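You operate a simulated robot arm through the tools that you are given. There is no shell and no other tool.

You are at the controls of a simulated two-armed robot. One attempt, no reset.

## Task
Take the cap off the large white bottle labelled "Q254" on the end of the long table beside tank y57 and lay it down there.

It is judged by the outcome, as a careful person would: the job done as asked, and still so three seconds after it is handed in. It fails if anything else is knocked over, pushed out of place, dropped, spilled or broken. A push-on lid holds only when it is set on centred and level and pressed home; a screw cap is set on level and turned clockwise until tight.

## Robot
Two 7-joint arms with two-finger parallel grippers on one trunk, on a base that moves. Base frame: it is fixed to the floor where the robot stands at the start and does not move with it; the origin is under the middle of the robot, x ahead of it, y to its left, z up; the surface under the hand at the start is at about z = 80. Readings come in cm, rad, newtons and seconds.
The left shoulder is at the start at [1.5, 15, 115.6], the right one opposite. With the tool pointing down near the work surface each hand reaches from about 16 to 66 cm from the robot's upright axis, wherever it stands, measured 20 degrees to its own side. Payload 3.8 kg a hand.
The TCP of each hand is the grasp point between the finger pads, 3 cm short of the fingertips. In the tool frame z runs along the fingers and y along their closing line. The gripper opens to 11 cm. The fingers are 2 cm wide and 1 cm thick; the gripper's body (4.8 by 11.2 cm) begins 5.5 cm behind the TCP.
Orientation is told as [roll, pitch, yaw] about the base's x, y, z axes, in that order, counted from this pose: with the fingers straight down and closing along the base's y, the tool's x points along the base's -x, its y along +y and its z along -z.

## Interface
- The arms move only by the tool step_arm. It takes "left_targets", "right_targets" or both (then of equal length, played together; a hand with none holds still); each is one flat list of numbers, 7 for each row, row after row: the shift along the base's x, y, z in units of 50 mm (1.0 is 50 mm), then the turn, a rotation vector about the base's x, y, z in units of 8 degrees (1.0 is 8 degrees), then the closure, from 0 (fully open) to 1 (shut). In form: [tx, ty, tz, wx, wy, wz, claw, tx, ty, tz, wx, wy, wz, claw, ...]. A call has 1 to 20 rows; each row shifts and turns the commanded pose from where the row before left it. A call with a number of a shift or a turn outside -1 to 1 is refused whole. Each row takes 0.2 s and may step no farther than 5 cm and 0.15 rad from the row before; otherwise, or with a gripper value out of range, the whole call is refused. A pose out of reach is approached as far as the arm can. The call stops where the force on the tool passes 40 N (or 10 N more than at its start, if that is more) or the arm is blocked; 0.2 s more then pass. Each finger travels about 7.2 cm/s and halts on what it meets, pressing with about 43 N; the grip force reading is that of the motor and also rises with nothing between the fingers. The clock runs only during rows and for 0.2 s after the last one: add rows that do not move to give the fingers time. The reply holds the time, the measured pose of the TCP, the force on the tool along the base axes, the opening and the grip force, in the units named above and with some noise, with the torque about the TCP (base axes, N m) and any sound that the robot's microphone picked up, and new pictures: "pictures" is both (left out), scene, wrist or none (wrist: the cameras of the hands that moved).
- Cameras (640 x 400 px; columns grow to the right, rows downward): "scene" is now at [10.42, -2.55, 130.53]; the picture's right is [-0.03, -1.00, -0.02], its down [-0.56, 0.03, -0.83] and it looks along [0.83, -0.01, -0.56] (base axes); focal length 286 px, centre (320, 200). "left" rides on the left gripper at [7.2, -1.7, -10.3] in its tool frame; the picture's right is [0.23, 0.97, 0.00], its down [-0.76, 0.18, -0.62] and it looks along [-0.61, 0.14, 0.78] (tool axes); focal length 222 px, centre (320, 200). "right" rides on the right gripper at [7.2, 1.7, -10.3] in its tool frame; the picture's right is [-0.23, 0.97, 0.00], its down [-0.76, -0.18, -0.62] and it looks along [-0.61, -0.14, 0.78] (tool axes); focal length 222 px, centre (320, 200). There is no depth. A picture from a camera that has moved, and an enlarged one, comes with that camera's place and axes in the base frame and with its lens.
- lift_body(by): moves the trunk up (or, below 0, down) by that many cm; the arms and the scene camera ride with it, the base frame stays. It gives what a move gives, with no picture.
- base_move(legs): drives the robot by 1 to 6 legs, each [ahead, turn to the left] in cm and rad, along the robot's own axes; the way and the turn of a leg run together, so that a leg with both is an arc; at most 150 cm and 3.142 rad a leg. The arms and the cameras ride along, it lands a little off, and it stops where it bumps. It gives what a move gives, and a new picture of the scene camera.
- turn_head(pan, tilt): turns the head with the scene camera to pan (to the left, within 1.396 rad either way) and tilt (down, from -0.506 to 1.204), counted from straight ahead of the robot. It gives what a move gives, and a new picture of the scene camera.
- inspect(camera, box): a new picture of the part [left, top, right, bottom] of that camera's present view, enlarged. No time passes.
- finish_job(): hands the job in; it is judged then, once.

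Nothing tells you exact positions but the pictures and the camera data. Unless the task says otherwise, let go and move clear before handing in.

The tools are called after "Call:" as a command line: name --argument value ..., lists and objects as JSON in quotes. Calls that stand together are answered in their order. step_arm: Moves the arms, as the interface text tells. Its arguments: {"type":"object","properties":{"left_targets":{"type":"array","items":{"type":"number"}},"right_targets":{"type":"array","items":{"type":"number"}},"pictures":{"type":"string","enum":["both","scene","wrist","none"]}},"required":[]} The other tools are called the same way: lift_body (by) moves the trunk up or down; base_move (legs) drives the base; turn_head (pan, tilt) turns the head that bears the scene camera; inspect (camera, box) takes an enlarged picture of a part of a camera's view; finish_job () hands the job in.

At the start:

```text
t: 0.0
left_tool_pos: [50.95, 25.26, 108.86]
left_tcp_rot: [0.019, -0.002, -0.014]
left_wrist_force: [0.2, 0.4, -0.4]
left_torque: [0.0, 0.02, 0.01]
left_grip_width: 11.0
left_gripper_force: 0.1
right_tool_pos: [51.07, -18.02, 112.2]
right_tcp_rot: [0.018, -0.004, 0.0]
right_wrist_force: [0.0, 0.5, -0.4]
right_torque: [0.03, -0.01, 0.0]
right_grip_width: 11.02
right_gripper_force: 0.1
trunk travel left (down, up): [-25.0, 32.0]
robot x, y, heading: [0.15, -0.03, -0.001]
head pan, tilt (commanded): [-0.026, 0.6]
```

scene: 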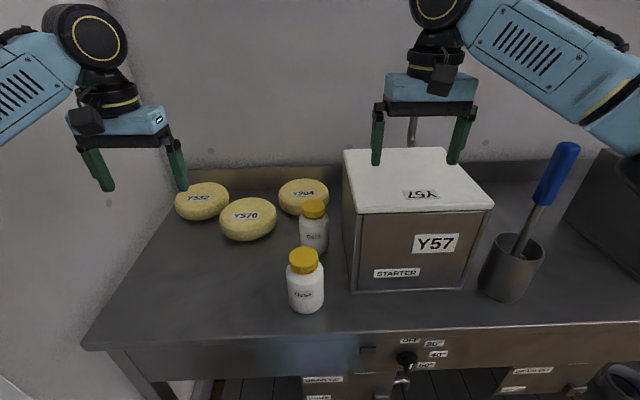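
right: 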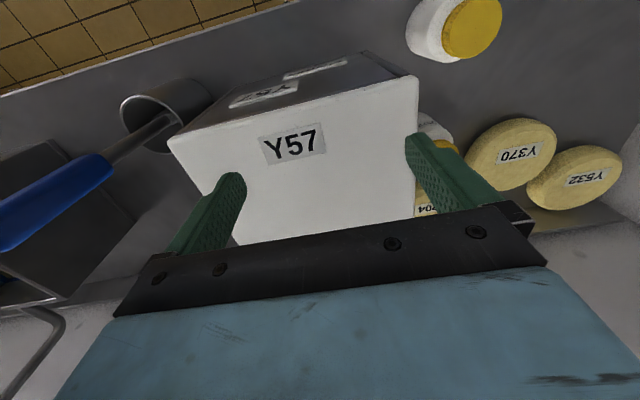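
left: 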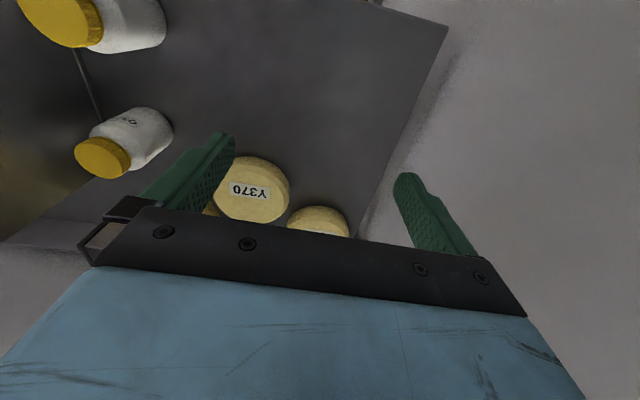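

I see a tank Y57 on a steel table with cheeses and two white bottles with yellow caps to its left. I'll enlarge the views to read the labels.

Call:
inspect --camera "scene" --box '[260, 180, 360, 330]'

Call:
inspect --camera "scene" --box '[280, 190, 345, 255]'

Call:
inspect --camera "left" --box '[0, 0, 240, 200]'

```text
2.67 times, centred on (310, 255) of scene
camera zoom: at [10.42, -2.55, 130.53], right [-0.03, -1.0, -0.02], down [-0.56, 0.03, -0.83], along [0.83, -0.01, -0.56], focal length 764 px, centre (347, 53)
```

zoom: 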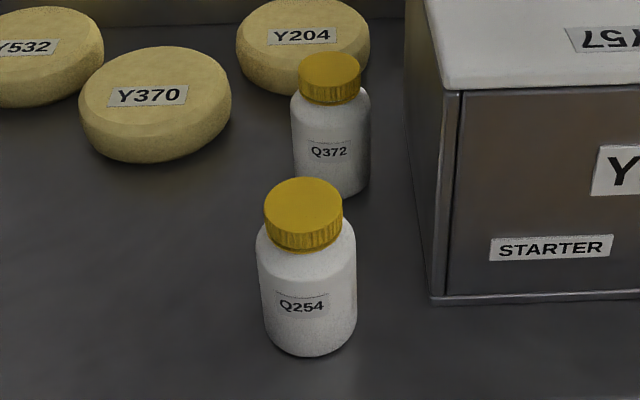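

```text
6.15 times, centred on (312, 222) of scene
camera zoom: at [10.42, -2.55, 130.53], right [-0.03, -1.0, -0.02], down [-0.56, 0.03, -0.83], along [0.83, -0.01, -0.56], focal length 1763 px, centre (366, 62)
```

zoom: 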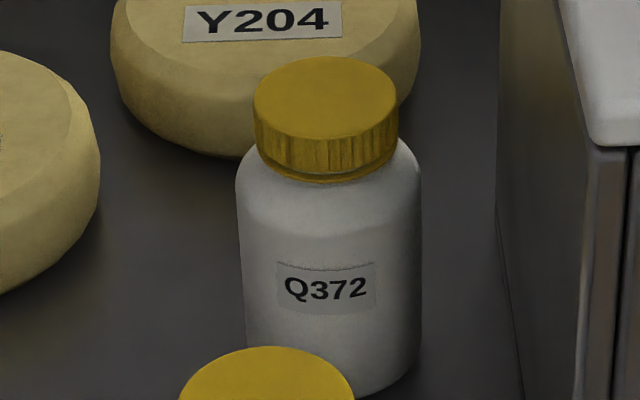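

```text
2.00 times, centred on (120, 100) of left
camera zoom: at [43.66, 23.47, 119.17], right [-0.21, 0.98, 0.02], down [0.76, 0.16, 0.63], along [0.61, 0.15, -0.78], focal length 444 px, centre (720, 400)
```

zoom: 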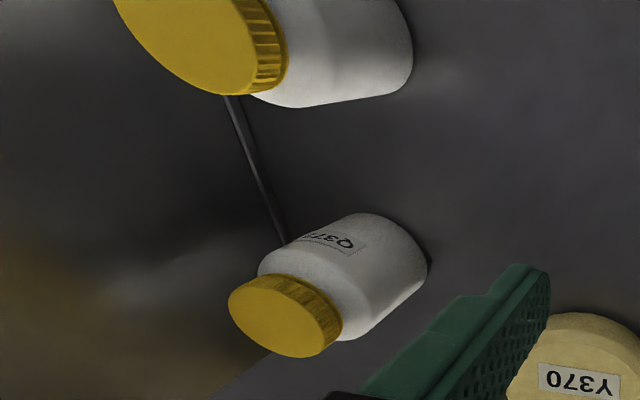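

The nearer bottle reads Q254; I place it at about x 48.7, y 0.3, with the cap top near z 92. The cap is ribbed, so it probably screws off. I'll zoom in closer to measure it.

Call:
inspect --camera "scene" --box '[265, 240, 345, 320]'

Call:
turn_head --pan 0.04 --tilt 0.8

```text
5.00 times, centred on (305, 280) of scene
camera zoom: at [10.42, -2.55, 130.53], right [-0.03, -1.0, -0.02], down [-0.56, 0.03, -0.83], along [0.83, -0.01, -0.56], focal length 1432 px, centre (395, -200)
```

zoom: 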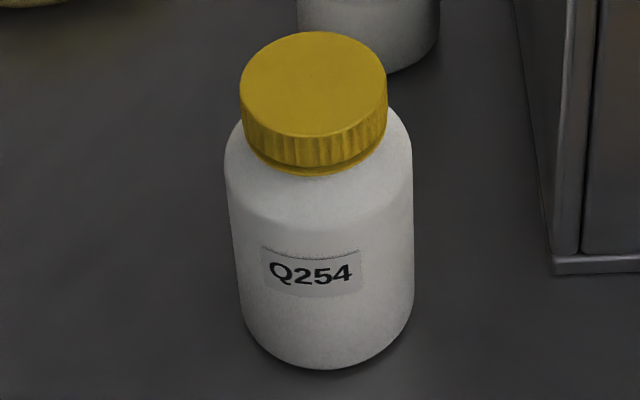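

```text
t: 0.7
left_tool_pos: [51.0, 24.98, 108.88]
left_tcp_rot: [0.018, -0.003, -0.021]
left_wrist_force: [-0.9, -0.5, -0.2]
left_torque: [-0.02, 0.0, 0.03]
left_grip_width: 11.0
left_gripper_force: 0.1
right_tool_pos: [50.93, -17.76, 112.37]
right_tcp_rot: [0.014, -0.005, 0.0]
right_wrist_force: [0.1, -0.6, -0.6]
right_torque: [0.01, 0.03, 0.0]
right_grip_width: 10.96
right_gripper_force: 0.1
trunk travel left (down, up): [-25.0, 32.0]
robot x, y, heading: [-0.31, 0.04, -0.006]
head pan, tilt (commanded): [0.04, 0.799]
camera scene: at [9.58, -1.83, 128.89], right [0.04, -1.0, -0.02], down [-0.71, -0.02, -0.7], along [0.7, 0.04, -0.71], focal length 286 px, centre (320, 200)
```

scene: 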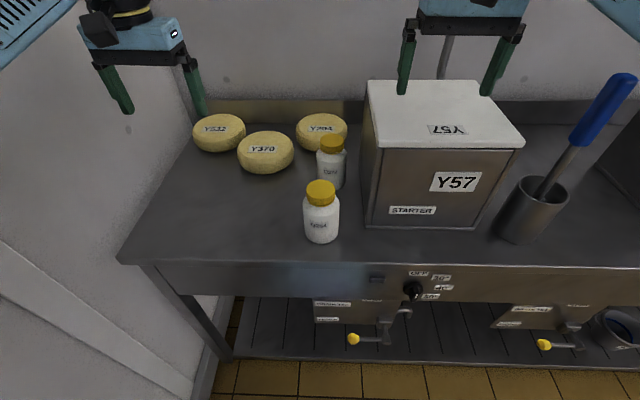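

Call:
inspect --camera "scene" --box '[282, 172, 362, 252]'

Call:
inspect --camera "left" --box '[0, 0, 200, 200]'

Call:
inspect --camera "right" --box '[380, 0, 540, 100]'

```text
5.00 times, centred on (322, 212) of scene
camera zoom: at [9.58, -1.83, 128.89], right [0.04, -1.0, -0.02], down [-0.71, -0.02, -0.7], along [0.7, 0.04, -0.71], focal length 1432 px, centre (310, 140)
```

zoom: 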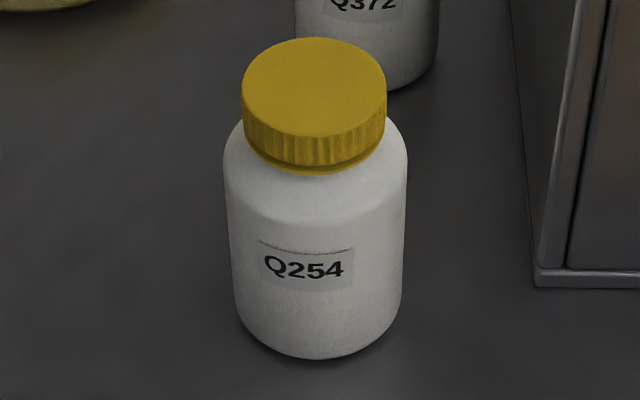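

```text
2.00 times, centred on (100, 100) of left
camera zoom: at [43.6, 23.39, 119.22], right [-0.21, 0.98, 0.01], down [0.76, 0.15, 0.63], along [0.61, 0.14, -0.78], focal length 444 px, centre (760, 400)
```

zoom: 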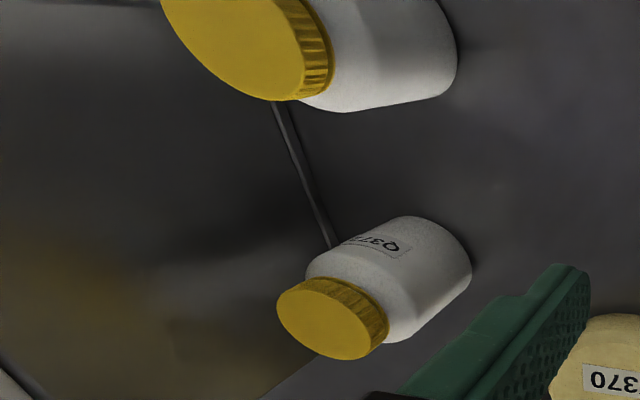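

```text
4.00 times, centred on (460, 50) of right
camera zoom: at [43.7, -16.23, 122.63], right [0.23, 0.97, 0.02], down [0.76, -0.19, 0.62], along [0.61, -0.13, -0.78], focal length 888 px, centre (-240, 800)
```

zoom: 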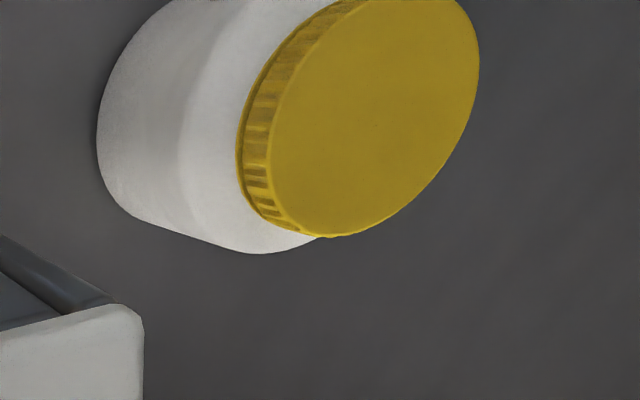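

Q254 stands at about (48.3, 0.2), roughly 7 cm wide, with a cap about 5.4 cm across and its top near z 92.4. The left hand will steady the bottle from the left side while the right hand turns the cap from above. I start by moving and yawing the left hand well above the table.

Call:
step_arm --left_targets '[-0.067, -0.19, 0, 0, 0, 0.9375, 0, -0.067, -0.19, 0, 0, 0, 0.9375, 0, -0.067, -0.19, 0, 0, 0, 0.9375, 0, -0.067, -0.19, 0, 0, 0, 0.9375, 0, -0.067, -0.19, 0, 0, 0, 0.9375, 0, -0.067, -0.19, 0, 0, 0, 0.9375, 0, -0.067, -0.19, 0, 0, 0, 0.9375, 0, -0.067, -0.19, 0, 0, 0, 0.9375, 0, -0.067, -0.19, 0, 0, 0, 0.9375, 0, -0.067, -0.19, 0, 0, 0, 0.9375, 0, -0.067, -0.19, 0, 0, 0, 0.9375, 0, -0.067, -0.19, 0, 0, 0, 0.9375, 0]' --pictures "both"

```text
t: 3.3
left_tool_pos: [47.32, 15.71, 108.13]
left_tcp_rot: [0.0, 0.002, 1.559]
left_wrist_force: [-0.7, -0.2, -0.2]
left_torque: [0.0, -0.02, 0.02]
left_grip_width: 11.01
left_gripper_force: 0.0
right_tool_pos: [51.44, -16.17, 112.44]
right_tcp_rot: [-0.001, -0.001, 0.001]
right_wrist_force: [0.3, 0.2, 0.8]
right_torque: [-0.01, -0.01, -0.01]
right_grip_width: 10.96
right_gripper_force: 0.1
trunk travel left (down, up): [-25.0, 32.0]
robot x, y, heading: [-0.03, -0.11, -0.006]
head pan, tilt (commanded): [0.04, 0.799]
camera scene: at [10.15, 0.18, 128.82], right [0.04, -1.0, 0.0], down [-0.72, -0.03, -0.7], along [0.7, 0.03, -0.72], focal length 286 px, centre (320, 200)
camera left: at [48.83, 8.44, 118.51], right [-0.98, -0.22, 0.0], down [-0.17, 0.77, 0.62], along [-0.13, 0.61, -0.78], focal length 222 px, centre (320, 200)
```

scene: 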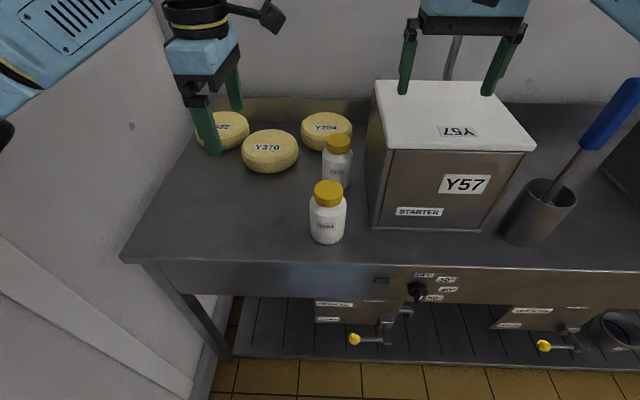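
left: 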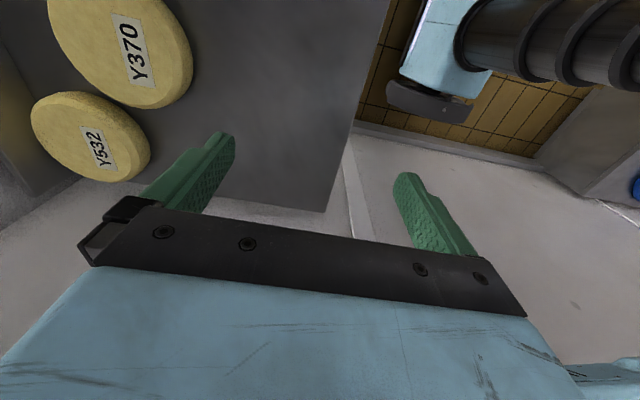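

The left hand is now yawed 90°. All readings, including the camera's, have shifted about 1.8 cm to the left, so I'll hold still and see whether that settles.

Call:
step_arm --left_targets '[0, 0, 0, 0, 0, 0, 0, 0, 0, 0, 0, 0, 0, 0, 0, 0, 0, 0, 0, 0, 0, 0, 0, 0, 0, 0, 0, 0, 0, 0, 0, 0, 0, 0, 0]' --pictures "scene"

```text
t: 4.5
left_tool_pos: [47.35, 15.82, 108.29]
left_tcp_rot: [0.001, 0.004, 1.557]
left_wrist_force: [-0.2, -0.5, 0.3]
left_torque: [0.01, 0.01, 0.01]
left_grip_width: 11.01
left_gripper_force: 0.1
right_tool_pos: [51.49, -16.15, 112.36]
right_tcp_rot: [0.0, 0.001, -0.001]
right_wrist_force: [-0.8, 0.0, 1.0]
right_torque: [0.02, -0.01, -0.01]
right_grip_width: 10.97
right_gripper_force: 0.1
trunk travel left (down, up): [-25.0, 32.0]
robot x, y, heading: [-0.41, -0.22, 0.001]
head pan, tilt (commanded): [0.04, 0.799]
camera scene: at [10.16, 0.21, 128.82], right [0.04, -1.0, 0.0], down [-0.72, -0.03, -0.7], along [0.7, 0.03, -0.72], focal length 286 px, centre (320, 200)
```

scene: 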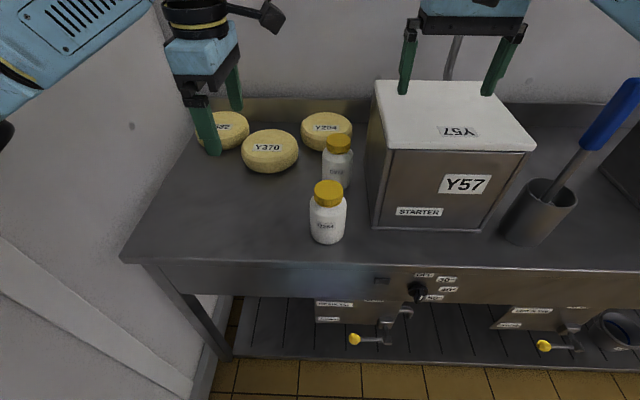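

It has settled, so the robot was leaning slightly at first and is upright now. Next I tilt the left hand to point to the right (-y), 20° below horizontal, with its camera on top.

Call:
step_arm --left_targets '[0, 0, 0, -0.972, 0, 0, 0, 0, 0, 0, -0.972, 0, 0, 0, 0, 0, 0, -0.972, 0, 0, 0, 0, 0, 0, -0.972, 0, 0, 0, 0, 0, 0, -0.972, 0, 0, 0, 0, 0, 0, -0.972, 0, 0, 0, 0, 0, 0, -0.972, 0, 0, 0, 0, 0, 0, -0.972, 0, 0, 0, 0, 0, 0, -0.972, 0, 0, 0, 0, 0, 0, 0, 0, 0, 0]' --pictures "both"

```text
t: 6.9
left_tool_pos: [46.84, 11.82, 109.84]
left_tcp_rot: [-0.113, 1.217, 1.434]
left_wrist_force: [-0.5, 0.5, -0.3]
left_torque: [0.03, 0.02, 0.0]
left_grip_width: 11.03
left_gripper_force: 0.0
right_tool_pos: [51.03, -18.68, 112.21]
right_tcp_rot: [0.024, -0.005, 0.0]
right_wrist_force: [-0.8, -0.4, -0.1]
right_torque: [0.05, 0.01, -0.03]
right_grip_width: 11.0
right_gripper_force: 0.1
trunk travel left (down, up): [-25.0, 32.0]
robot x, y, heading: [0.07, -0.3, -0.007]
head pan, tilt (commanded): [0.04, 0.799]
stopped in row 10 (left hand): the arm was blocked; the commanded pose is now the measured one
camera scene: at [9.67, -2.97, 128.84], right [0.03, -1.0, -0.02], down [-0.71, 0.0, -0.7], along [0.7, 0.04, -0.71], focal length 286 px, centre (320, 200)
camera left: at [48.27, 19.08, 120.24], right [-0.98, -0.05, 0.18], down [-0.13, 0.85, -0.51], along [-0.13, -0.52, -0.84], focal length 222 px, centre (320, 200)
```

scene: 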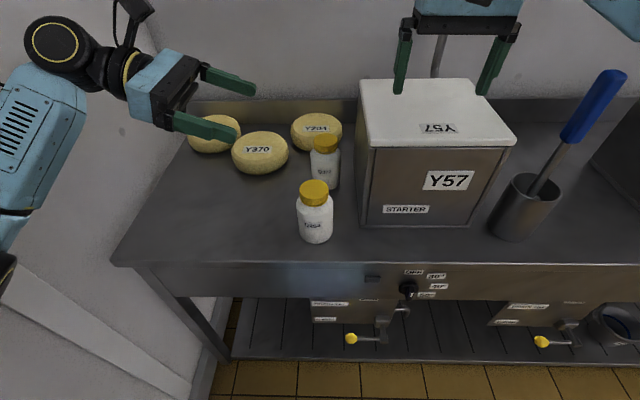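
left: 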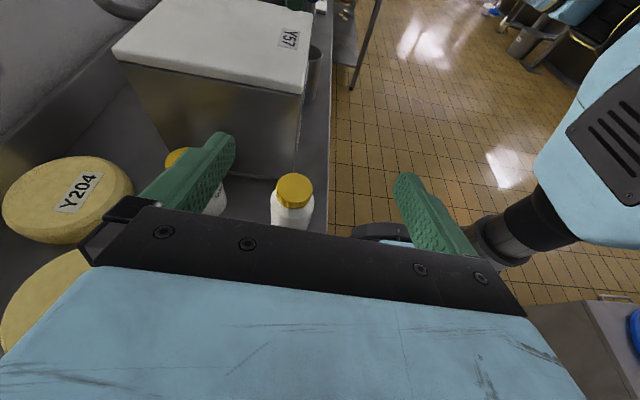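

The left hand has the right orientation, but its elbow seems to press on the left wall: the robot leans and the move stopped as blocked. I'll shift the hand right, still high above the bottle, to relieve it.

Call:
step_arm --left_targets '[0.1, -0.5, 0, 0, 0, 0, 0, 0.1, -0.5, 0, 0, 0, 0, 0, 0.05, -0.5, 0, 0, 0, 0, 0, 0, 0, 0, 0, 0, 0, 0]' --pictures "both"

Call:
turn_head --pan 0.7 --tilt 0.6

```text
t: 7.9
left_tool_pos: [48.61, 7.41, 108.8]
left_tcp_rot: [-0.081, 1.238, 1.479]
left_wrist_force: [-0.9, -0.1, -0.2]
left_torque: [-0.03, -0.01, 0.02]
left_grip_width: 11.0
left_gripper_force: 0.1
right_tool_pos: [51.46, -16.1, 112.33]
right_tcp_rot: [-0.002, -0.002, 0.0]
right_wrist_force: [0.1, -0.1, -0.8]
right_torque: [-0.04, -0.02, 0.02]
right_grip_width: 10.99
right_gripper_force: 0.0
trunk travel left (down, up): [-25.0, 32.0]
robot x, y, heading: [0.35, 0.08, 0.0]
head pan, tilt (commanded): [0.04, 0.799]
camera scene: at [10.23, 0.31, 128.8], right [0.04, -1.0, 0.0], down [-0.72, -0.03, -0.7], along [0.7, 0.02, -0.72], focal length 286 px, centre (320, 200)
camera left: at [50.11, 14.85, 119.07], right [-0.98, -0.06, 0.19], down [-0.15, 0.84, -0.52], along [-0.13, -0.54, -0.83], focal length 222 px, centre (320, 200)
```

scene: 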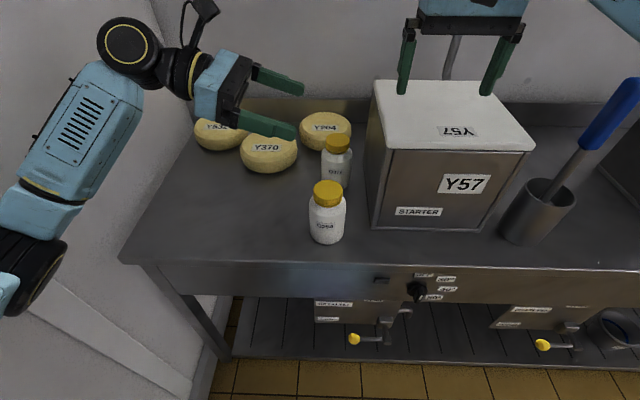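
left: 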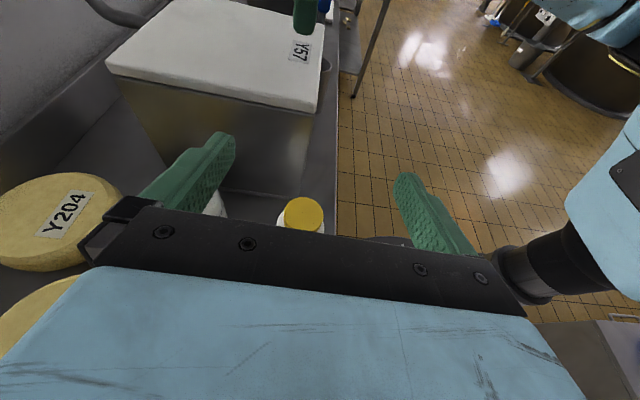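

```text
t: 9.0
left_tool_pos: [48.47, 7.33, 108.98]
left_tcp_rot: [-0.081, 1.236, 1.477]
left_wrist_force: [-0.1, -0.6, 1.0]
left_torque: [0.01, -0.01, -0.03]
left_grip_width: 10.98
left_gripper_force: 0.1
right_tool_pos: [51.35, -16.13, 112.31]
right_tcp_rot: [0.002, 0.001, 0.001]
right_wrist_force: [-0.4, 0.1, 0.2]
right_torque: [0.0, 0.0, 0.01]
right_grip_width: 11.01
right_gripper_force: 0.0
trunk travel left (down, up): [-25.0, 32.0]
robot x, y, heading: [0.11, -0.2, -0.004]
head pan, tilt (commanded): [0.7, 0.6]
camera scene: at [8.89, 5.5, 130.51], right [0.64, -0.77, 0.0], down [-0.43, -0.36, -0.82], along [0.63, 0.53, -0.57], focal length 286 px, centre (320, 200)
```

scene: 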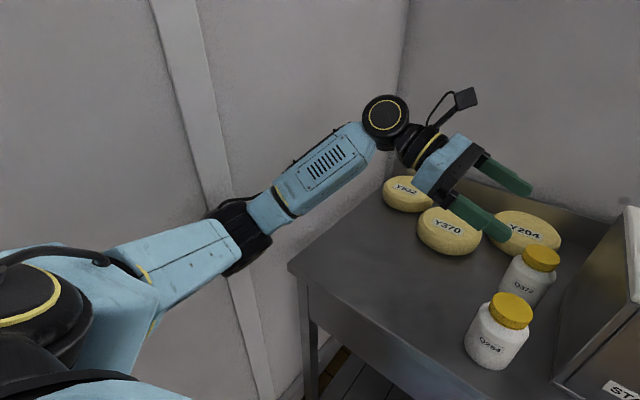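

Moving right took the pressure off the wall, and the robot stands upright again. Now I lower the left hand to the left of the bottle, keeping clear of it, and turn the head back to watch.

Call:
turn_head --pan 0.25 --tilt 0.75

Call:
step_arm --left_targets '[0, 0.2, -0.6, 0, 0, 0, 0, 0, 0.15, -0.6, 0, 0, 0, 0, 0, 0, -0.6, 0, 0, 0, 0, 0, 0, -0.6, 0, 0, 0, 0, 0, 0, 0, 0, 0, 0, 0]' --pictures "both"

```text
t: 9.9
left_tool_pos: [48.59, 7.34, 108.89]
left_tcp_rot: [-0.083, 1.239, 1.478]
left_wrist_force: [-0.2, 0.4, -0.4]
left_torque: [0.0, 0.0, 0.02]
left_grip_width: 11.0
left_gripper_force: 0.1
right_tool_pos: [51.32, -16.14, 112.35]
right_tcp_rot: [-0.001, 0.0, 0.0]
right_wrist_force: [-1.0, 0.4, -0.4]
right_torque: [0.05, -0.03, 0.02]
right_grip_width: 11.0
right_gripper_force: 0.1
trunk travel left (down, up): [-25.0, 32.0]
robot x, y, heading: [-0.22, 0.18, -0.008]
head pan, tilt (commanded): [0.25, 0.75]
camera scene: at [10.13, 1.86, 129.23], right [0.24, -0.97, 0.0], down [-0.66, -0.17, -0.73], along [0.71, 0.18, -0.68], focal length 286 px, centre (320, 200)
```

scene: 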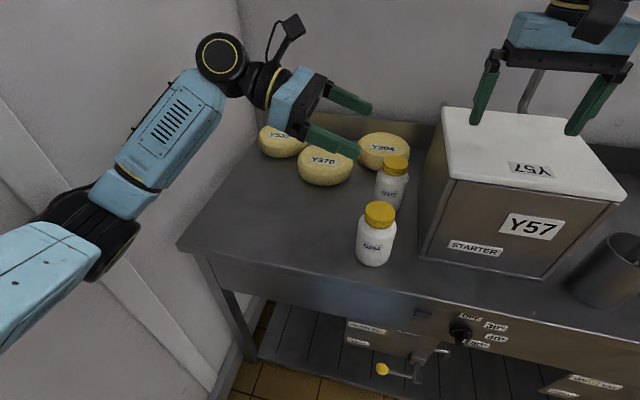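

```text
t: 11.1
left_tool_pos: [48.64, 9.08, 96.93]
left_tcp_rot: [-0.083, 1.236, 1.478]
left_wrist_force: [-0.4, 0.4, 0.0]
left_torque: [0.02, 0.0, 0.03]
left_grip_width: 11.01
left_gripper_force: 0.1
right_tool_pos: [51.35, -16.15, 112.34]
right_tcp_rot: [0.0, 0.0, 0.0]
right_wrist_force: [-0.7, 0.2, -0.2]
right_torque: [-0.02, 0.02, 0.0]
right_grip_width: 11.0
right_gripper_force: 0.1
trunk travel left (down, up): [-25.0, 32.0]
robot x, y, heading: [0.1, 0.14, -0.004]
head pan, tilt (commanded): [0.25, 0.75]
camera scene: at [10.13, 1.85, 129.23], right [0.24, -0.97, 0.0], down [-0.66, -0.16, -0.73], along [0.71, 0.18, -0.68], focal length 286 px, centre (320, 200)
camera left: at [50.1, 16.55, 107.16], right [-0.98, -0.06, 0.19], down [-0.15, 0.84, -0.52], along [-0.13, -0.54, -0.83], focal length 222 px, centre (320, 200)
```

scene: 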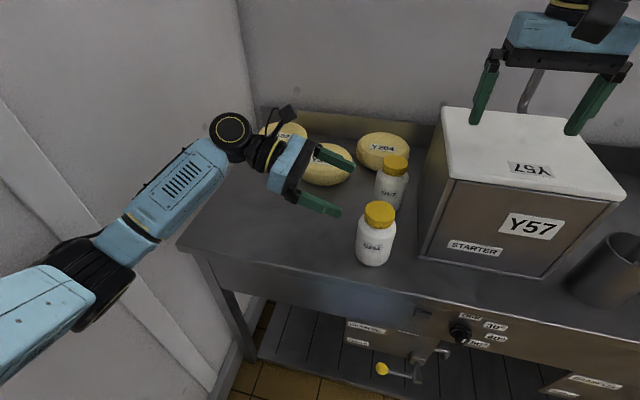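
left: 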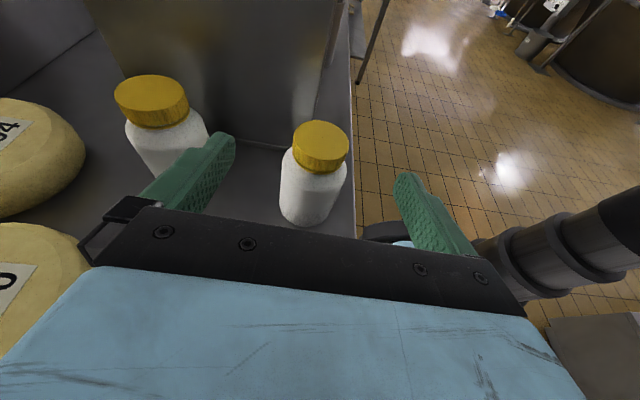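

No lean now, and the left fingers straddle the bottle's line. The bottle checks out at about (48.0, 0.2), so I lower to gripping height.

Call:
step_arm --left_targets '[-0.02, 0, -0.6, 0, 0, 0, 0, -0.02, 0, -0.6, 0, 0, 0, 0, -0.02, 0, -0.6, 0, 0, 0, 0, -0.02, 0, -0.6, 0, 0, 0, 0, 0, 0, 0, 0, 0, 0, 0]' --pictures "both"

```text
t: 12.3
left_tool_pos: [48.23, 9.17, 84.94]
left_tcp_rot: [-0.084, 1.236, 1.475]
left_wrist_force: [-0.5, 0.4, 0.7]
left_torque: [0.02, -0.01, -0.03]
left_grip_width: 11.01
left_gripper_force: 0.1
right_tool_pos: [51.48, -16.09, 112.35]
right_tcp_rot: [-0.001, -0.001, 0.0]
right_wrist_force: [0.5, 0.4, -0.3]
right_torque: [0.02, -0.01, 0.02]
right_grip_width: 11.01
right_gripper_force: 0.1
trunk travel left (down, up): [-25.0, 32.0]
robot x, y, heading: [0.13, 0.26, -0.005]
head pan, tilt (commanded): [0.25, 0.75]
camera scene: at [10.13, 1.85, 129.22], right [0.24, -0.97, 0.0], down [-0.66, -0.16, -0.73], along [0.71, 0.18, -0.68], focal length 286 px, centre (320, 200)
camera left: at [49.73, 16.62, 95.29], right [-0.98, -0.06, 0.19], down [-0.15, 0.84, -0.52], along [-0.13, -0.54, -0.83], focal length 222 px, centre (320, 200)
```

scene: 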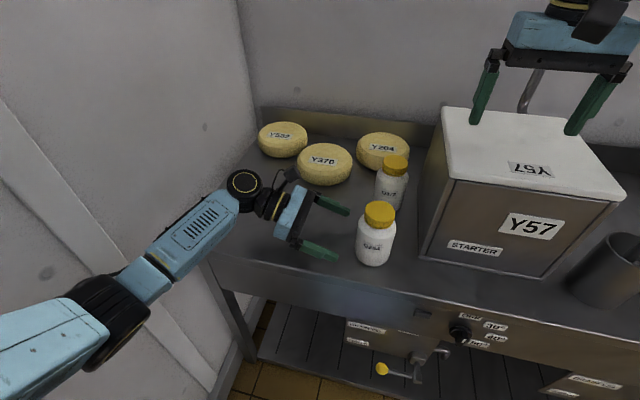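
left: 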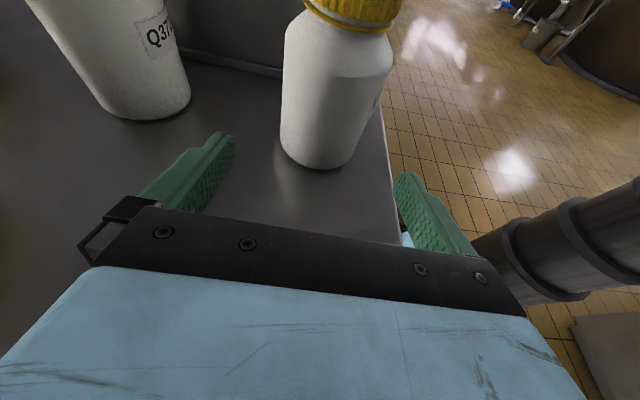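

Call:
inspect --camera "left" --box '[200, 0, 440, 200]'

Call:
inspect --camera "scene" --box '[270, 170, 430, 290]'

```text
2.00 times, centred on (320, 100) of left
camera zoom: at [49.73, 16.62, 95.29], right [-0.98, -0.06, 0.19], down [-0.15, 0.84, -0.52], along [-0.13, -0.54, -0.83], focal length 444 px, centre (320, 400)
```

zoom: 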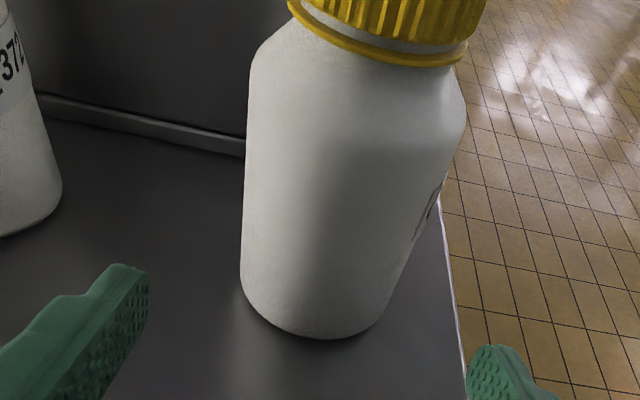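

```text
3.33 times, centred on (350, 230) of scene
camera zoom: at [10.13, 1.85, 129.22], right [0.24, -0.97, 0.0], down [-0.66, -0.16, -0.73], along [0.71, 0.18, -0.68], focal length 955 px, centre (220, 100)
```

zoom: 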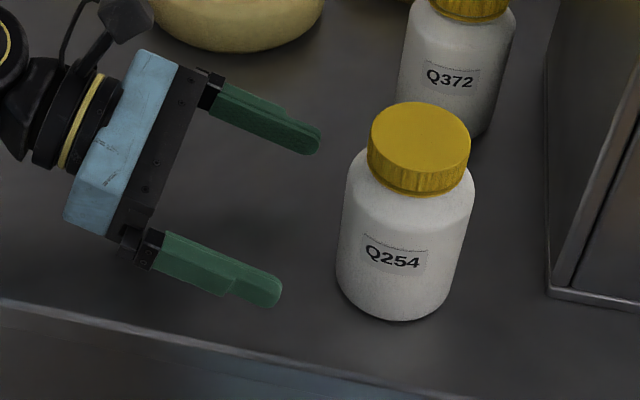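

The bottle centre is near x 48.0 and the fingers are well aligned and clear. I advance the left hand around the bottle and leave it open for now.

Call:
step_arm --left_targets '[-0.02, -0.37, 0, 0, 0, 0, 0, -0.02, -0.37, 0, 0, 0, 0, 0, 0, -0.37, 0, 0, 0, 0, 0, 0, -0.37, 0, 0, 0, 0, 0, 0, 0, 0, 0, 0, 0, 0]' --pictures "both"

```text
t: 13.5
left_tool_pos: [48.03, 1.96, 84.69]
left_tcp_rot: [-0.081, 1.237, 1.477]
left_wrist_force: [-0.2, -0.1, 0.5]
left_torque: [0.01, -0.02, 0.0]
left_grip_width: 11.01
left_gripper_force: 0.2
right_tool_pos: [51.33, -16.16, 112.35]
right_tcp_rot: [0.0, -0.001, 0.001]
right_wrist_force: [0.2, -0.8, 1.5]
right_torque: [-0.01, 0.02, 0.01]
right_grip_width: 11.0
right_gripper_force: 0.0
trunk travel left (down, up): [-25.0, 32.0]
robot x, y, heading: [0.08, -0.05, -0.005]
head pan, tilt (commanded): [0.25, 0.75]
camera scene: at [10.13, 1.87, 129.22], right [0.24, -0.97, 0.0], down [-0.66, -0.17, -0.73], along [0.71, 0.18, -0.68], focal length 286 px, centre (320, 200)
camera left: at [49.51, 9.33, 94.98], right [-0.98, -0.06, 0.19], down [-0.15, 0.84, -0.52], along [-0.13, -0.54, -0.83], focal length 222 px, centre (320, 200)
```

scene: 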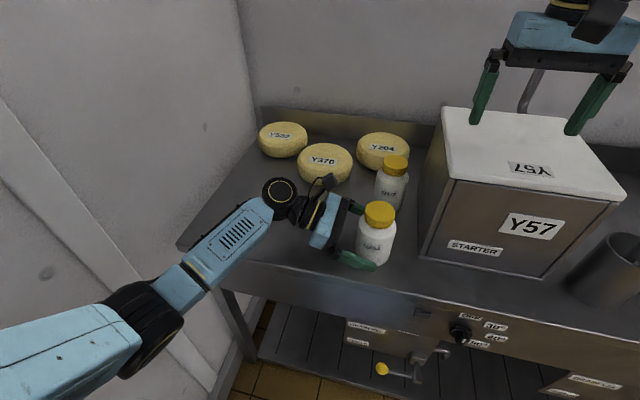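
left: 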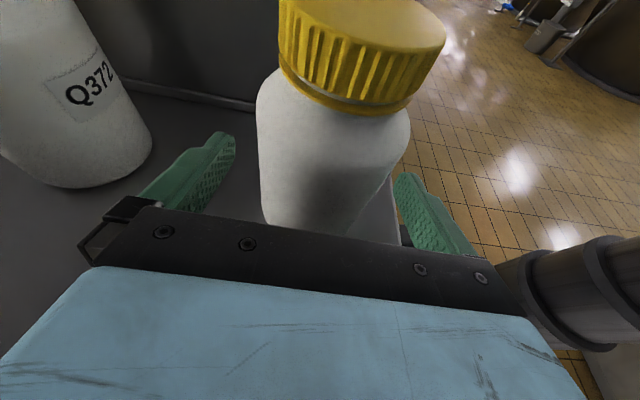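

Call:
inspect --camera "left" --box '[230, 0, 470, 150]'

Call:
inspect --camera "scene" --box '[300, 180, 420, 280]'

```text
2.67 times, centred on (350, 75) of left
camera zoom: at [49.51, 9.33, 94.98], right [-0.98, -0.06, 0.19], down [-0.15, 0.84, -0.52], along [-0.13, -0.54, -0.83], focal length 592 px, centre (240, 533)
```

zoom: 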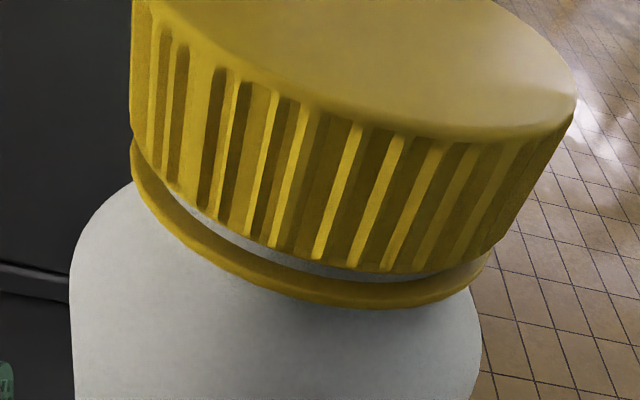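

```text
4.00 times, centred on (360, 230) of scene
camera zoom: at [10.13, 1.87, 129.22], right [0.24, -0.97, 0.0], down [-0.66, -0.17, -0.73], along [0.71, 0.18, -0.68], focal length 1146 px, centre (160, 80)
```

zoom: 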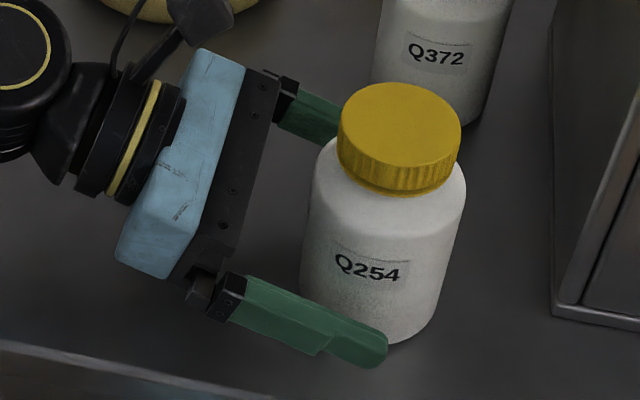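

The cap is a ribbed screw cap above a retaining ring, with the ribs at about z 91.0 to 92.5. I level the left grip slightly, then close it gently on the bottle body.

Call:
step_arm --left_targets '[0.01, 0, 0, 0, 0.19, 0, 0, 0, 0, 0, 0, 0, 0, 0, 0, 0, 0, 0, 0, 0, 0.2, 0, 0, 0, 0, 0, 0, 0.3, 0, 0, 0, 0, 0, 0, 0.5, 0, 0, 0, 0, 0, 0, 0.6, 0, 0, 0, 0, 0, 0, 0.6, 0, 0, 0, 0, 0, 0, 0.6]' --pictures "both"

```text
t: 15.3
left_tool_pos: [48.08, 1.74, 84.78]
left_tcp_rot: [-0.003, 1.237, 1.552]
left_wrist_force: [1.4, 0.5, 0.5]
left_torque: [0.04, 0.02, -0.01]
left_grip_width: 7.05
left_gripper_force: 42.8
right_tool_pos: [51.46, -16.2, 112.36]
right_tcp_rot: [0.001, 0.0, -0.003]
right_wrist_force: [0.0, -1.7, -0.2]
right_torque: [-0.02, -0.01, 0.0]
right_grip_width: 11.0
right_gripper_force: 0.0
trunk travel left (down, up): [-25.0, 32.0]
robot x, y, heading: [-0.15, 0.21, -0.002]
head pan, tilt (commanded): [0.25, 0.75]
camera scene: at [10.14, 1.86, 129.22], right [0.24, -0.97, 0.0], down [-0.66, -0.17, -0.73], along [0.71, 0.18, -0.68], focal length 286 px, centre (320, 200)
camera left: at [49.81, 9.23, 95.0], right [-0.98, -0.06, 0.21], down [-0.16, 0.84, -0.52], along [-0.15, -0.54, -0.83], focal length 222 px, centre (320, 200)
```

scene: 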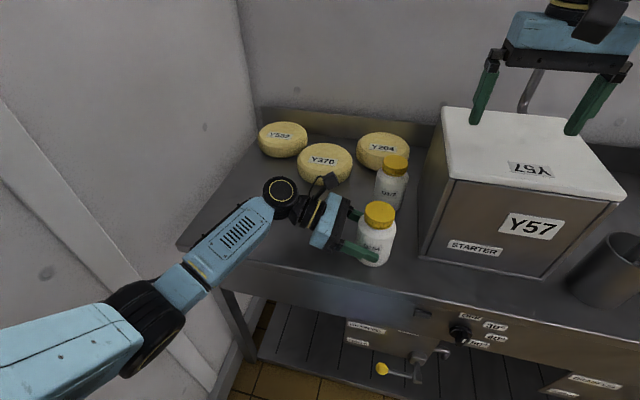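
left: 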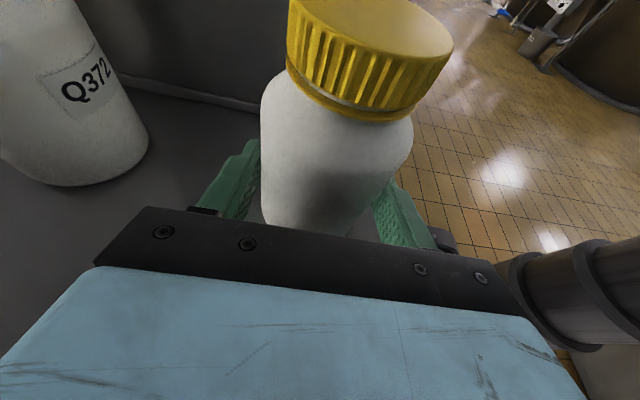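

The left hand holds the bottle at 7.05 cm width with nothing disturbed. Now I bring the right hand over the cap at safe height, turned about -70° so it has room to unscrew counter-clockwise.

Call:
step_arm --right_targets '[-0.075, 0.365, 0, 0, 0, -0.97, 0.2, -0.075, 0.365, 0, 0, 0, -0.97, 0.2, -0.075, 0.365, 0, 0, 0, -0.97, 0.2, -0.075, 0.365, 0, 0, 0, -0.97, 0.2, -0.075, 0.365, 0, 0, 0, -0.97, 0.2, -0.075, 0.365, 0, 0, 0, -0.97, 0.2, -0.075, 0.365, 0, 0, 0, -0.97, 0.2, -0.075, 0.365, 0, 0, 0, -0.97, 0.2, -0.075, 0.365, 0, 0, 0, -0.97, 0.2, 0, 0, 0, 0, 0, 0, 0.2]' --pictures "both"

```text
t: 17.5
left_tool_pos: [48.09, 1.77, 84.74]
left_tcp_rot: [-0.003, 1.237, 1.551]
left_wrist_force: [-0.7, -1.5, 1.9]
left_torque: [-0.06, 0.11, 0.05]
left_grip_width: 7.0
left_gripper_force: 42.5
right_tool_pos: [47.88, 0.28, 112.12]
right_tcp_rot: [0.0, -0.001, -1.219]
right_wrist_force: [1.3, 1.1, -0.5]
right_torque: [0.0, 0.01, 0.01]
right_grip_width: 8.84
right_gripper_force: 0.1
trunk travel left (down, up): [-25.0, 32.0]
robot x, y, heading: [0.14, 0.05, -0.004]
head pan, tilt (commanded): [0.25, 0.75]
camera scene: at [10.12, 1.86, 129.23], right [0.24, -0.97, 0.0], down [-0.66, -0.17, -0.73], along [0.71, 0.18, -0.68], focal length 286 px, centre (320, 200)
camera right: at [47.08, 7.83, 122.48], right [0.99, 0.12, 0.0], down [0.09, -0.78, 0.62], along [0.08, -0.62, -0.78], focal length 222 px, centre (320, 200)
```

scene: 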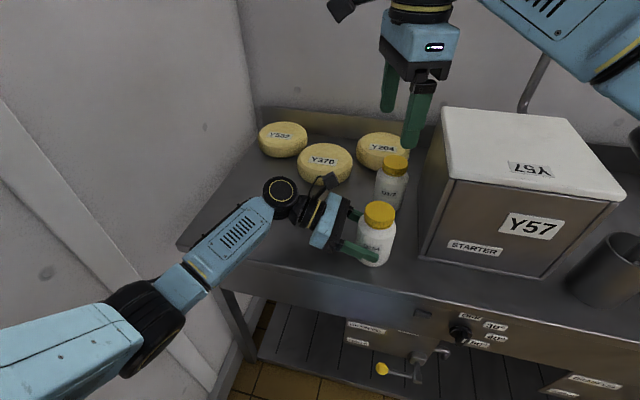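
right: 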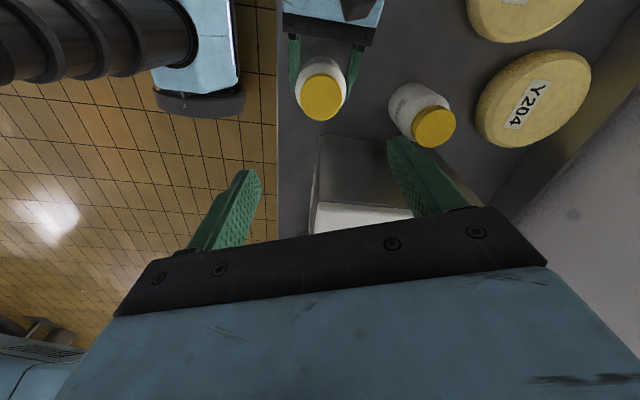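

Call:
inspect --camera "right" --box '[270, 40, 370, 140]'

Call:
inspect --camera "scene" --box '[330, 190, 410, 270]'

```text
4.00 times, centred on (320, 90) of right
camera zoom: at [47.08, 7.83, 122.48], right [0.99, 0.12, 0.0], down [0.09, -0.78, 0.62], along [0.08, -0.62, -0.78], focal length 888 px, centre (320, 640)
```

zoom: 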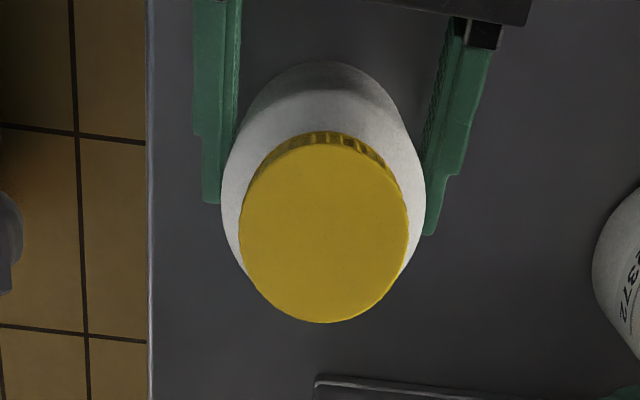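

```text
5.00 times, centred on (370, 230) of scene
camera zoom: at [10.12, 1.86, 129.23], right [0.24, -0.97, 0.0], down [-0.66, -0.17, -0.73], along [0.71, 0.18, -0.68], focal length 1432 px, centre (70, 50)
```

zoom: 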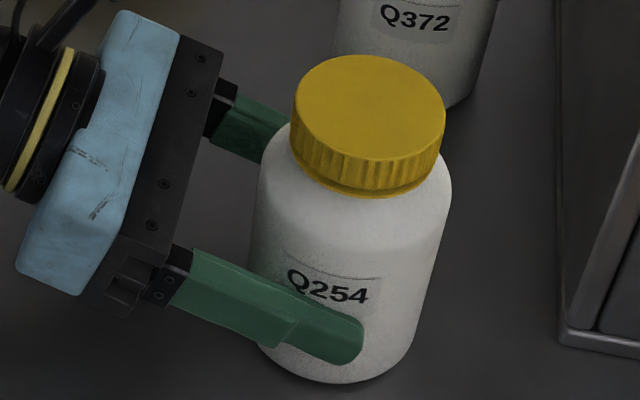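

The cap centre shows at about (48.2, 0.4). I correct the right hand by a few millimetres and lower to just above the cap.

Call:
step_arm --right_targets '[0.03, 0.02, -0.7, 0, 0, 0, 0.2, 0.02, 0, -0.7, 0, 0, 0, 0.2, 0, 0, -0.7, 0, 0, 0, 0.2, 0, 0, -0.7, 0, 0, 0, 0.2, 0, 0, -0.4, 0, 0, 0, 0.2, 0, 0, 0, 0, 0, 0, 0.2]' --pictures "both"

Call:
inspect --camera "scene" --box '[310, 150, 430, 270]'

Call:
inspect --camera "left" --box '[200, 0, 520, 160]'

```text
t: 18.9
left_tool_pos: [48.09, 1.8, 84.85]
left_tcp_rot: [-0.003, 1.238, 1.554]
left_wrist_force: [0.7, 0.4, 0.4]
left_torque: [0.06, 0.13, 0.05]
left_grip_width: 7.02
left_gripper_force: 43.2
right_tool_pos: [48.51, 0.34, 96.64]
right_tcp_rot: [0.001, 0.0, -1.219]
right_wrist_force: [-0.4, -1.2, -0.4]
right_torque: [0.0, 0.01, 0.0]
right_grip_width: 8.81
right_gripper_force: 0.1
trunk travel left (down, up): [-25.0, 32.0]
robot x, y, heading: [-0.3, -0.04, -0.006]
head pan, tilt (commanded): [0.25, 0.75]
camera scene: at [10.12, 1.86, 129.23], right [0.24, -0.97, 0.0], down [-0.66, -0.17, -0.73], along [0.71, 0.18, -0.68], focal length 286 px, centre (320, 200)
camera right: at [47.63, 7.86, 106.85], right [0.99, 0.12, 0.0], down [0.1, -0.78, 0.62], along [0.08, -0.62, -0.78], focal length 222 px, centre (320, 200)
```

scene: 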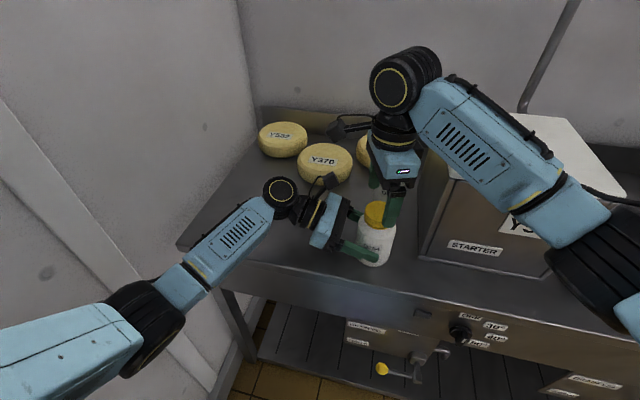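
right: 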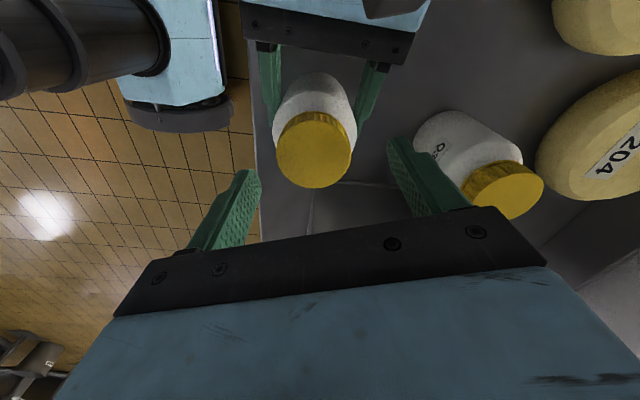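

```text
3.33 times, centred on (370, 210) of scene
camera zoom: at [10.12, 1.86, 129.23], right [0.24, -0.97, 0.0], down [-0.66, -0.17, -0.73], along [0.71, 0.18, -0.68], focal length 955 px, centre (153, 167)
```

zoom: 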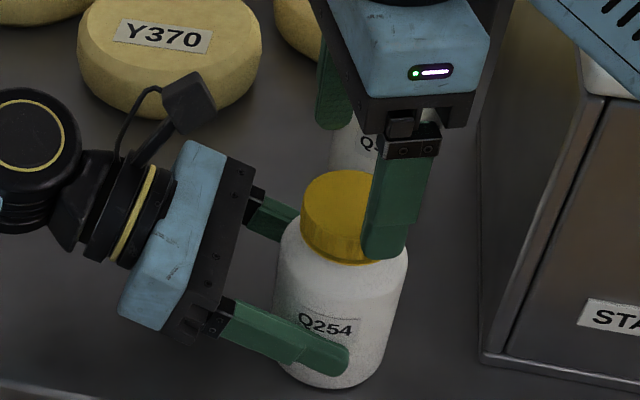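

```text
2.00 times, centred on (360, 80) of left
camera zoom: at [49.79, 9.23, 95.0], right [-0.98, -0.06, 0.21], down [-0.16, 0.84, -0.52], along [-0.15, -0.54, -0.83], focal length 444 px, centre (240, 440)
```

zoom: 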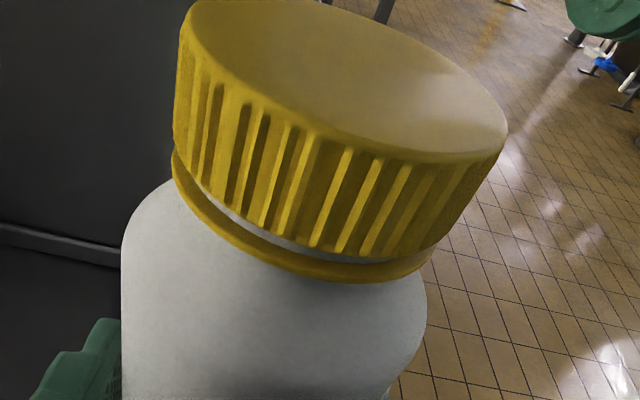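

Call:
inspect --camera "right" --box '[180, 60, 480, 250]'

```text
2.11 times, centred on (330, 155) of right
camera zoom: at [47.63, 7.86, 106.85], right [0.99, 0.12, 0.0], down [0.1, -0.78, 0.62], along [0.08, -0.62, -0.78], focal length 468 px, centre (299, 295)
```

zoom: 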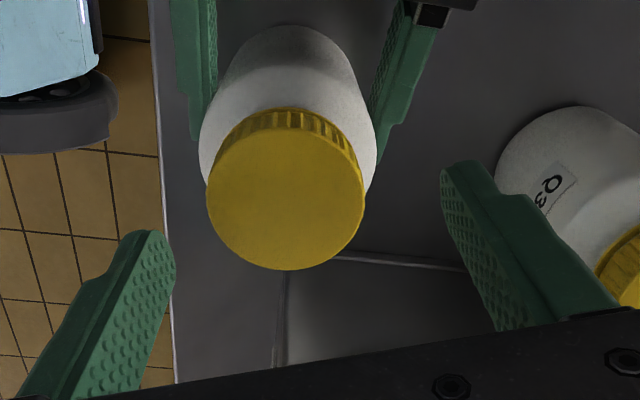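

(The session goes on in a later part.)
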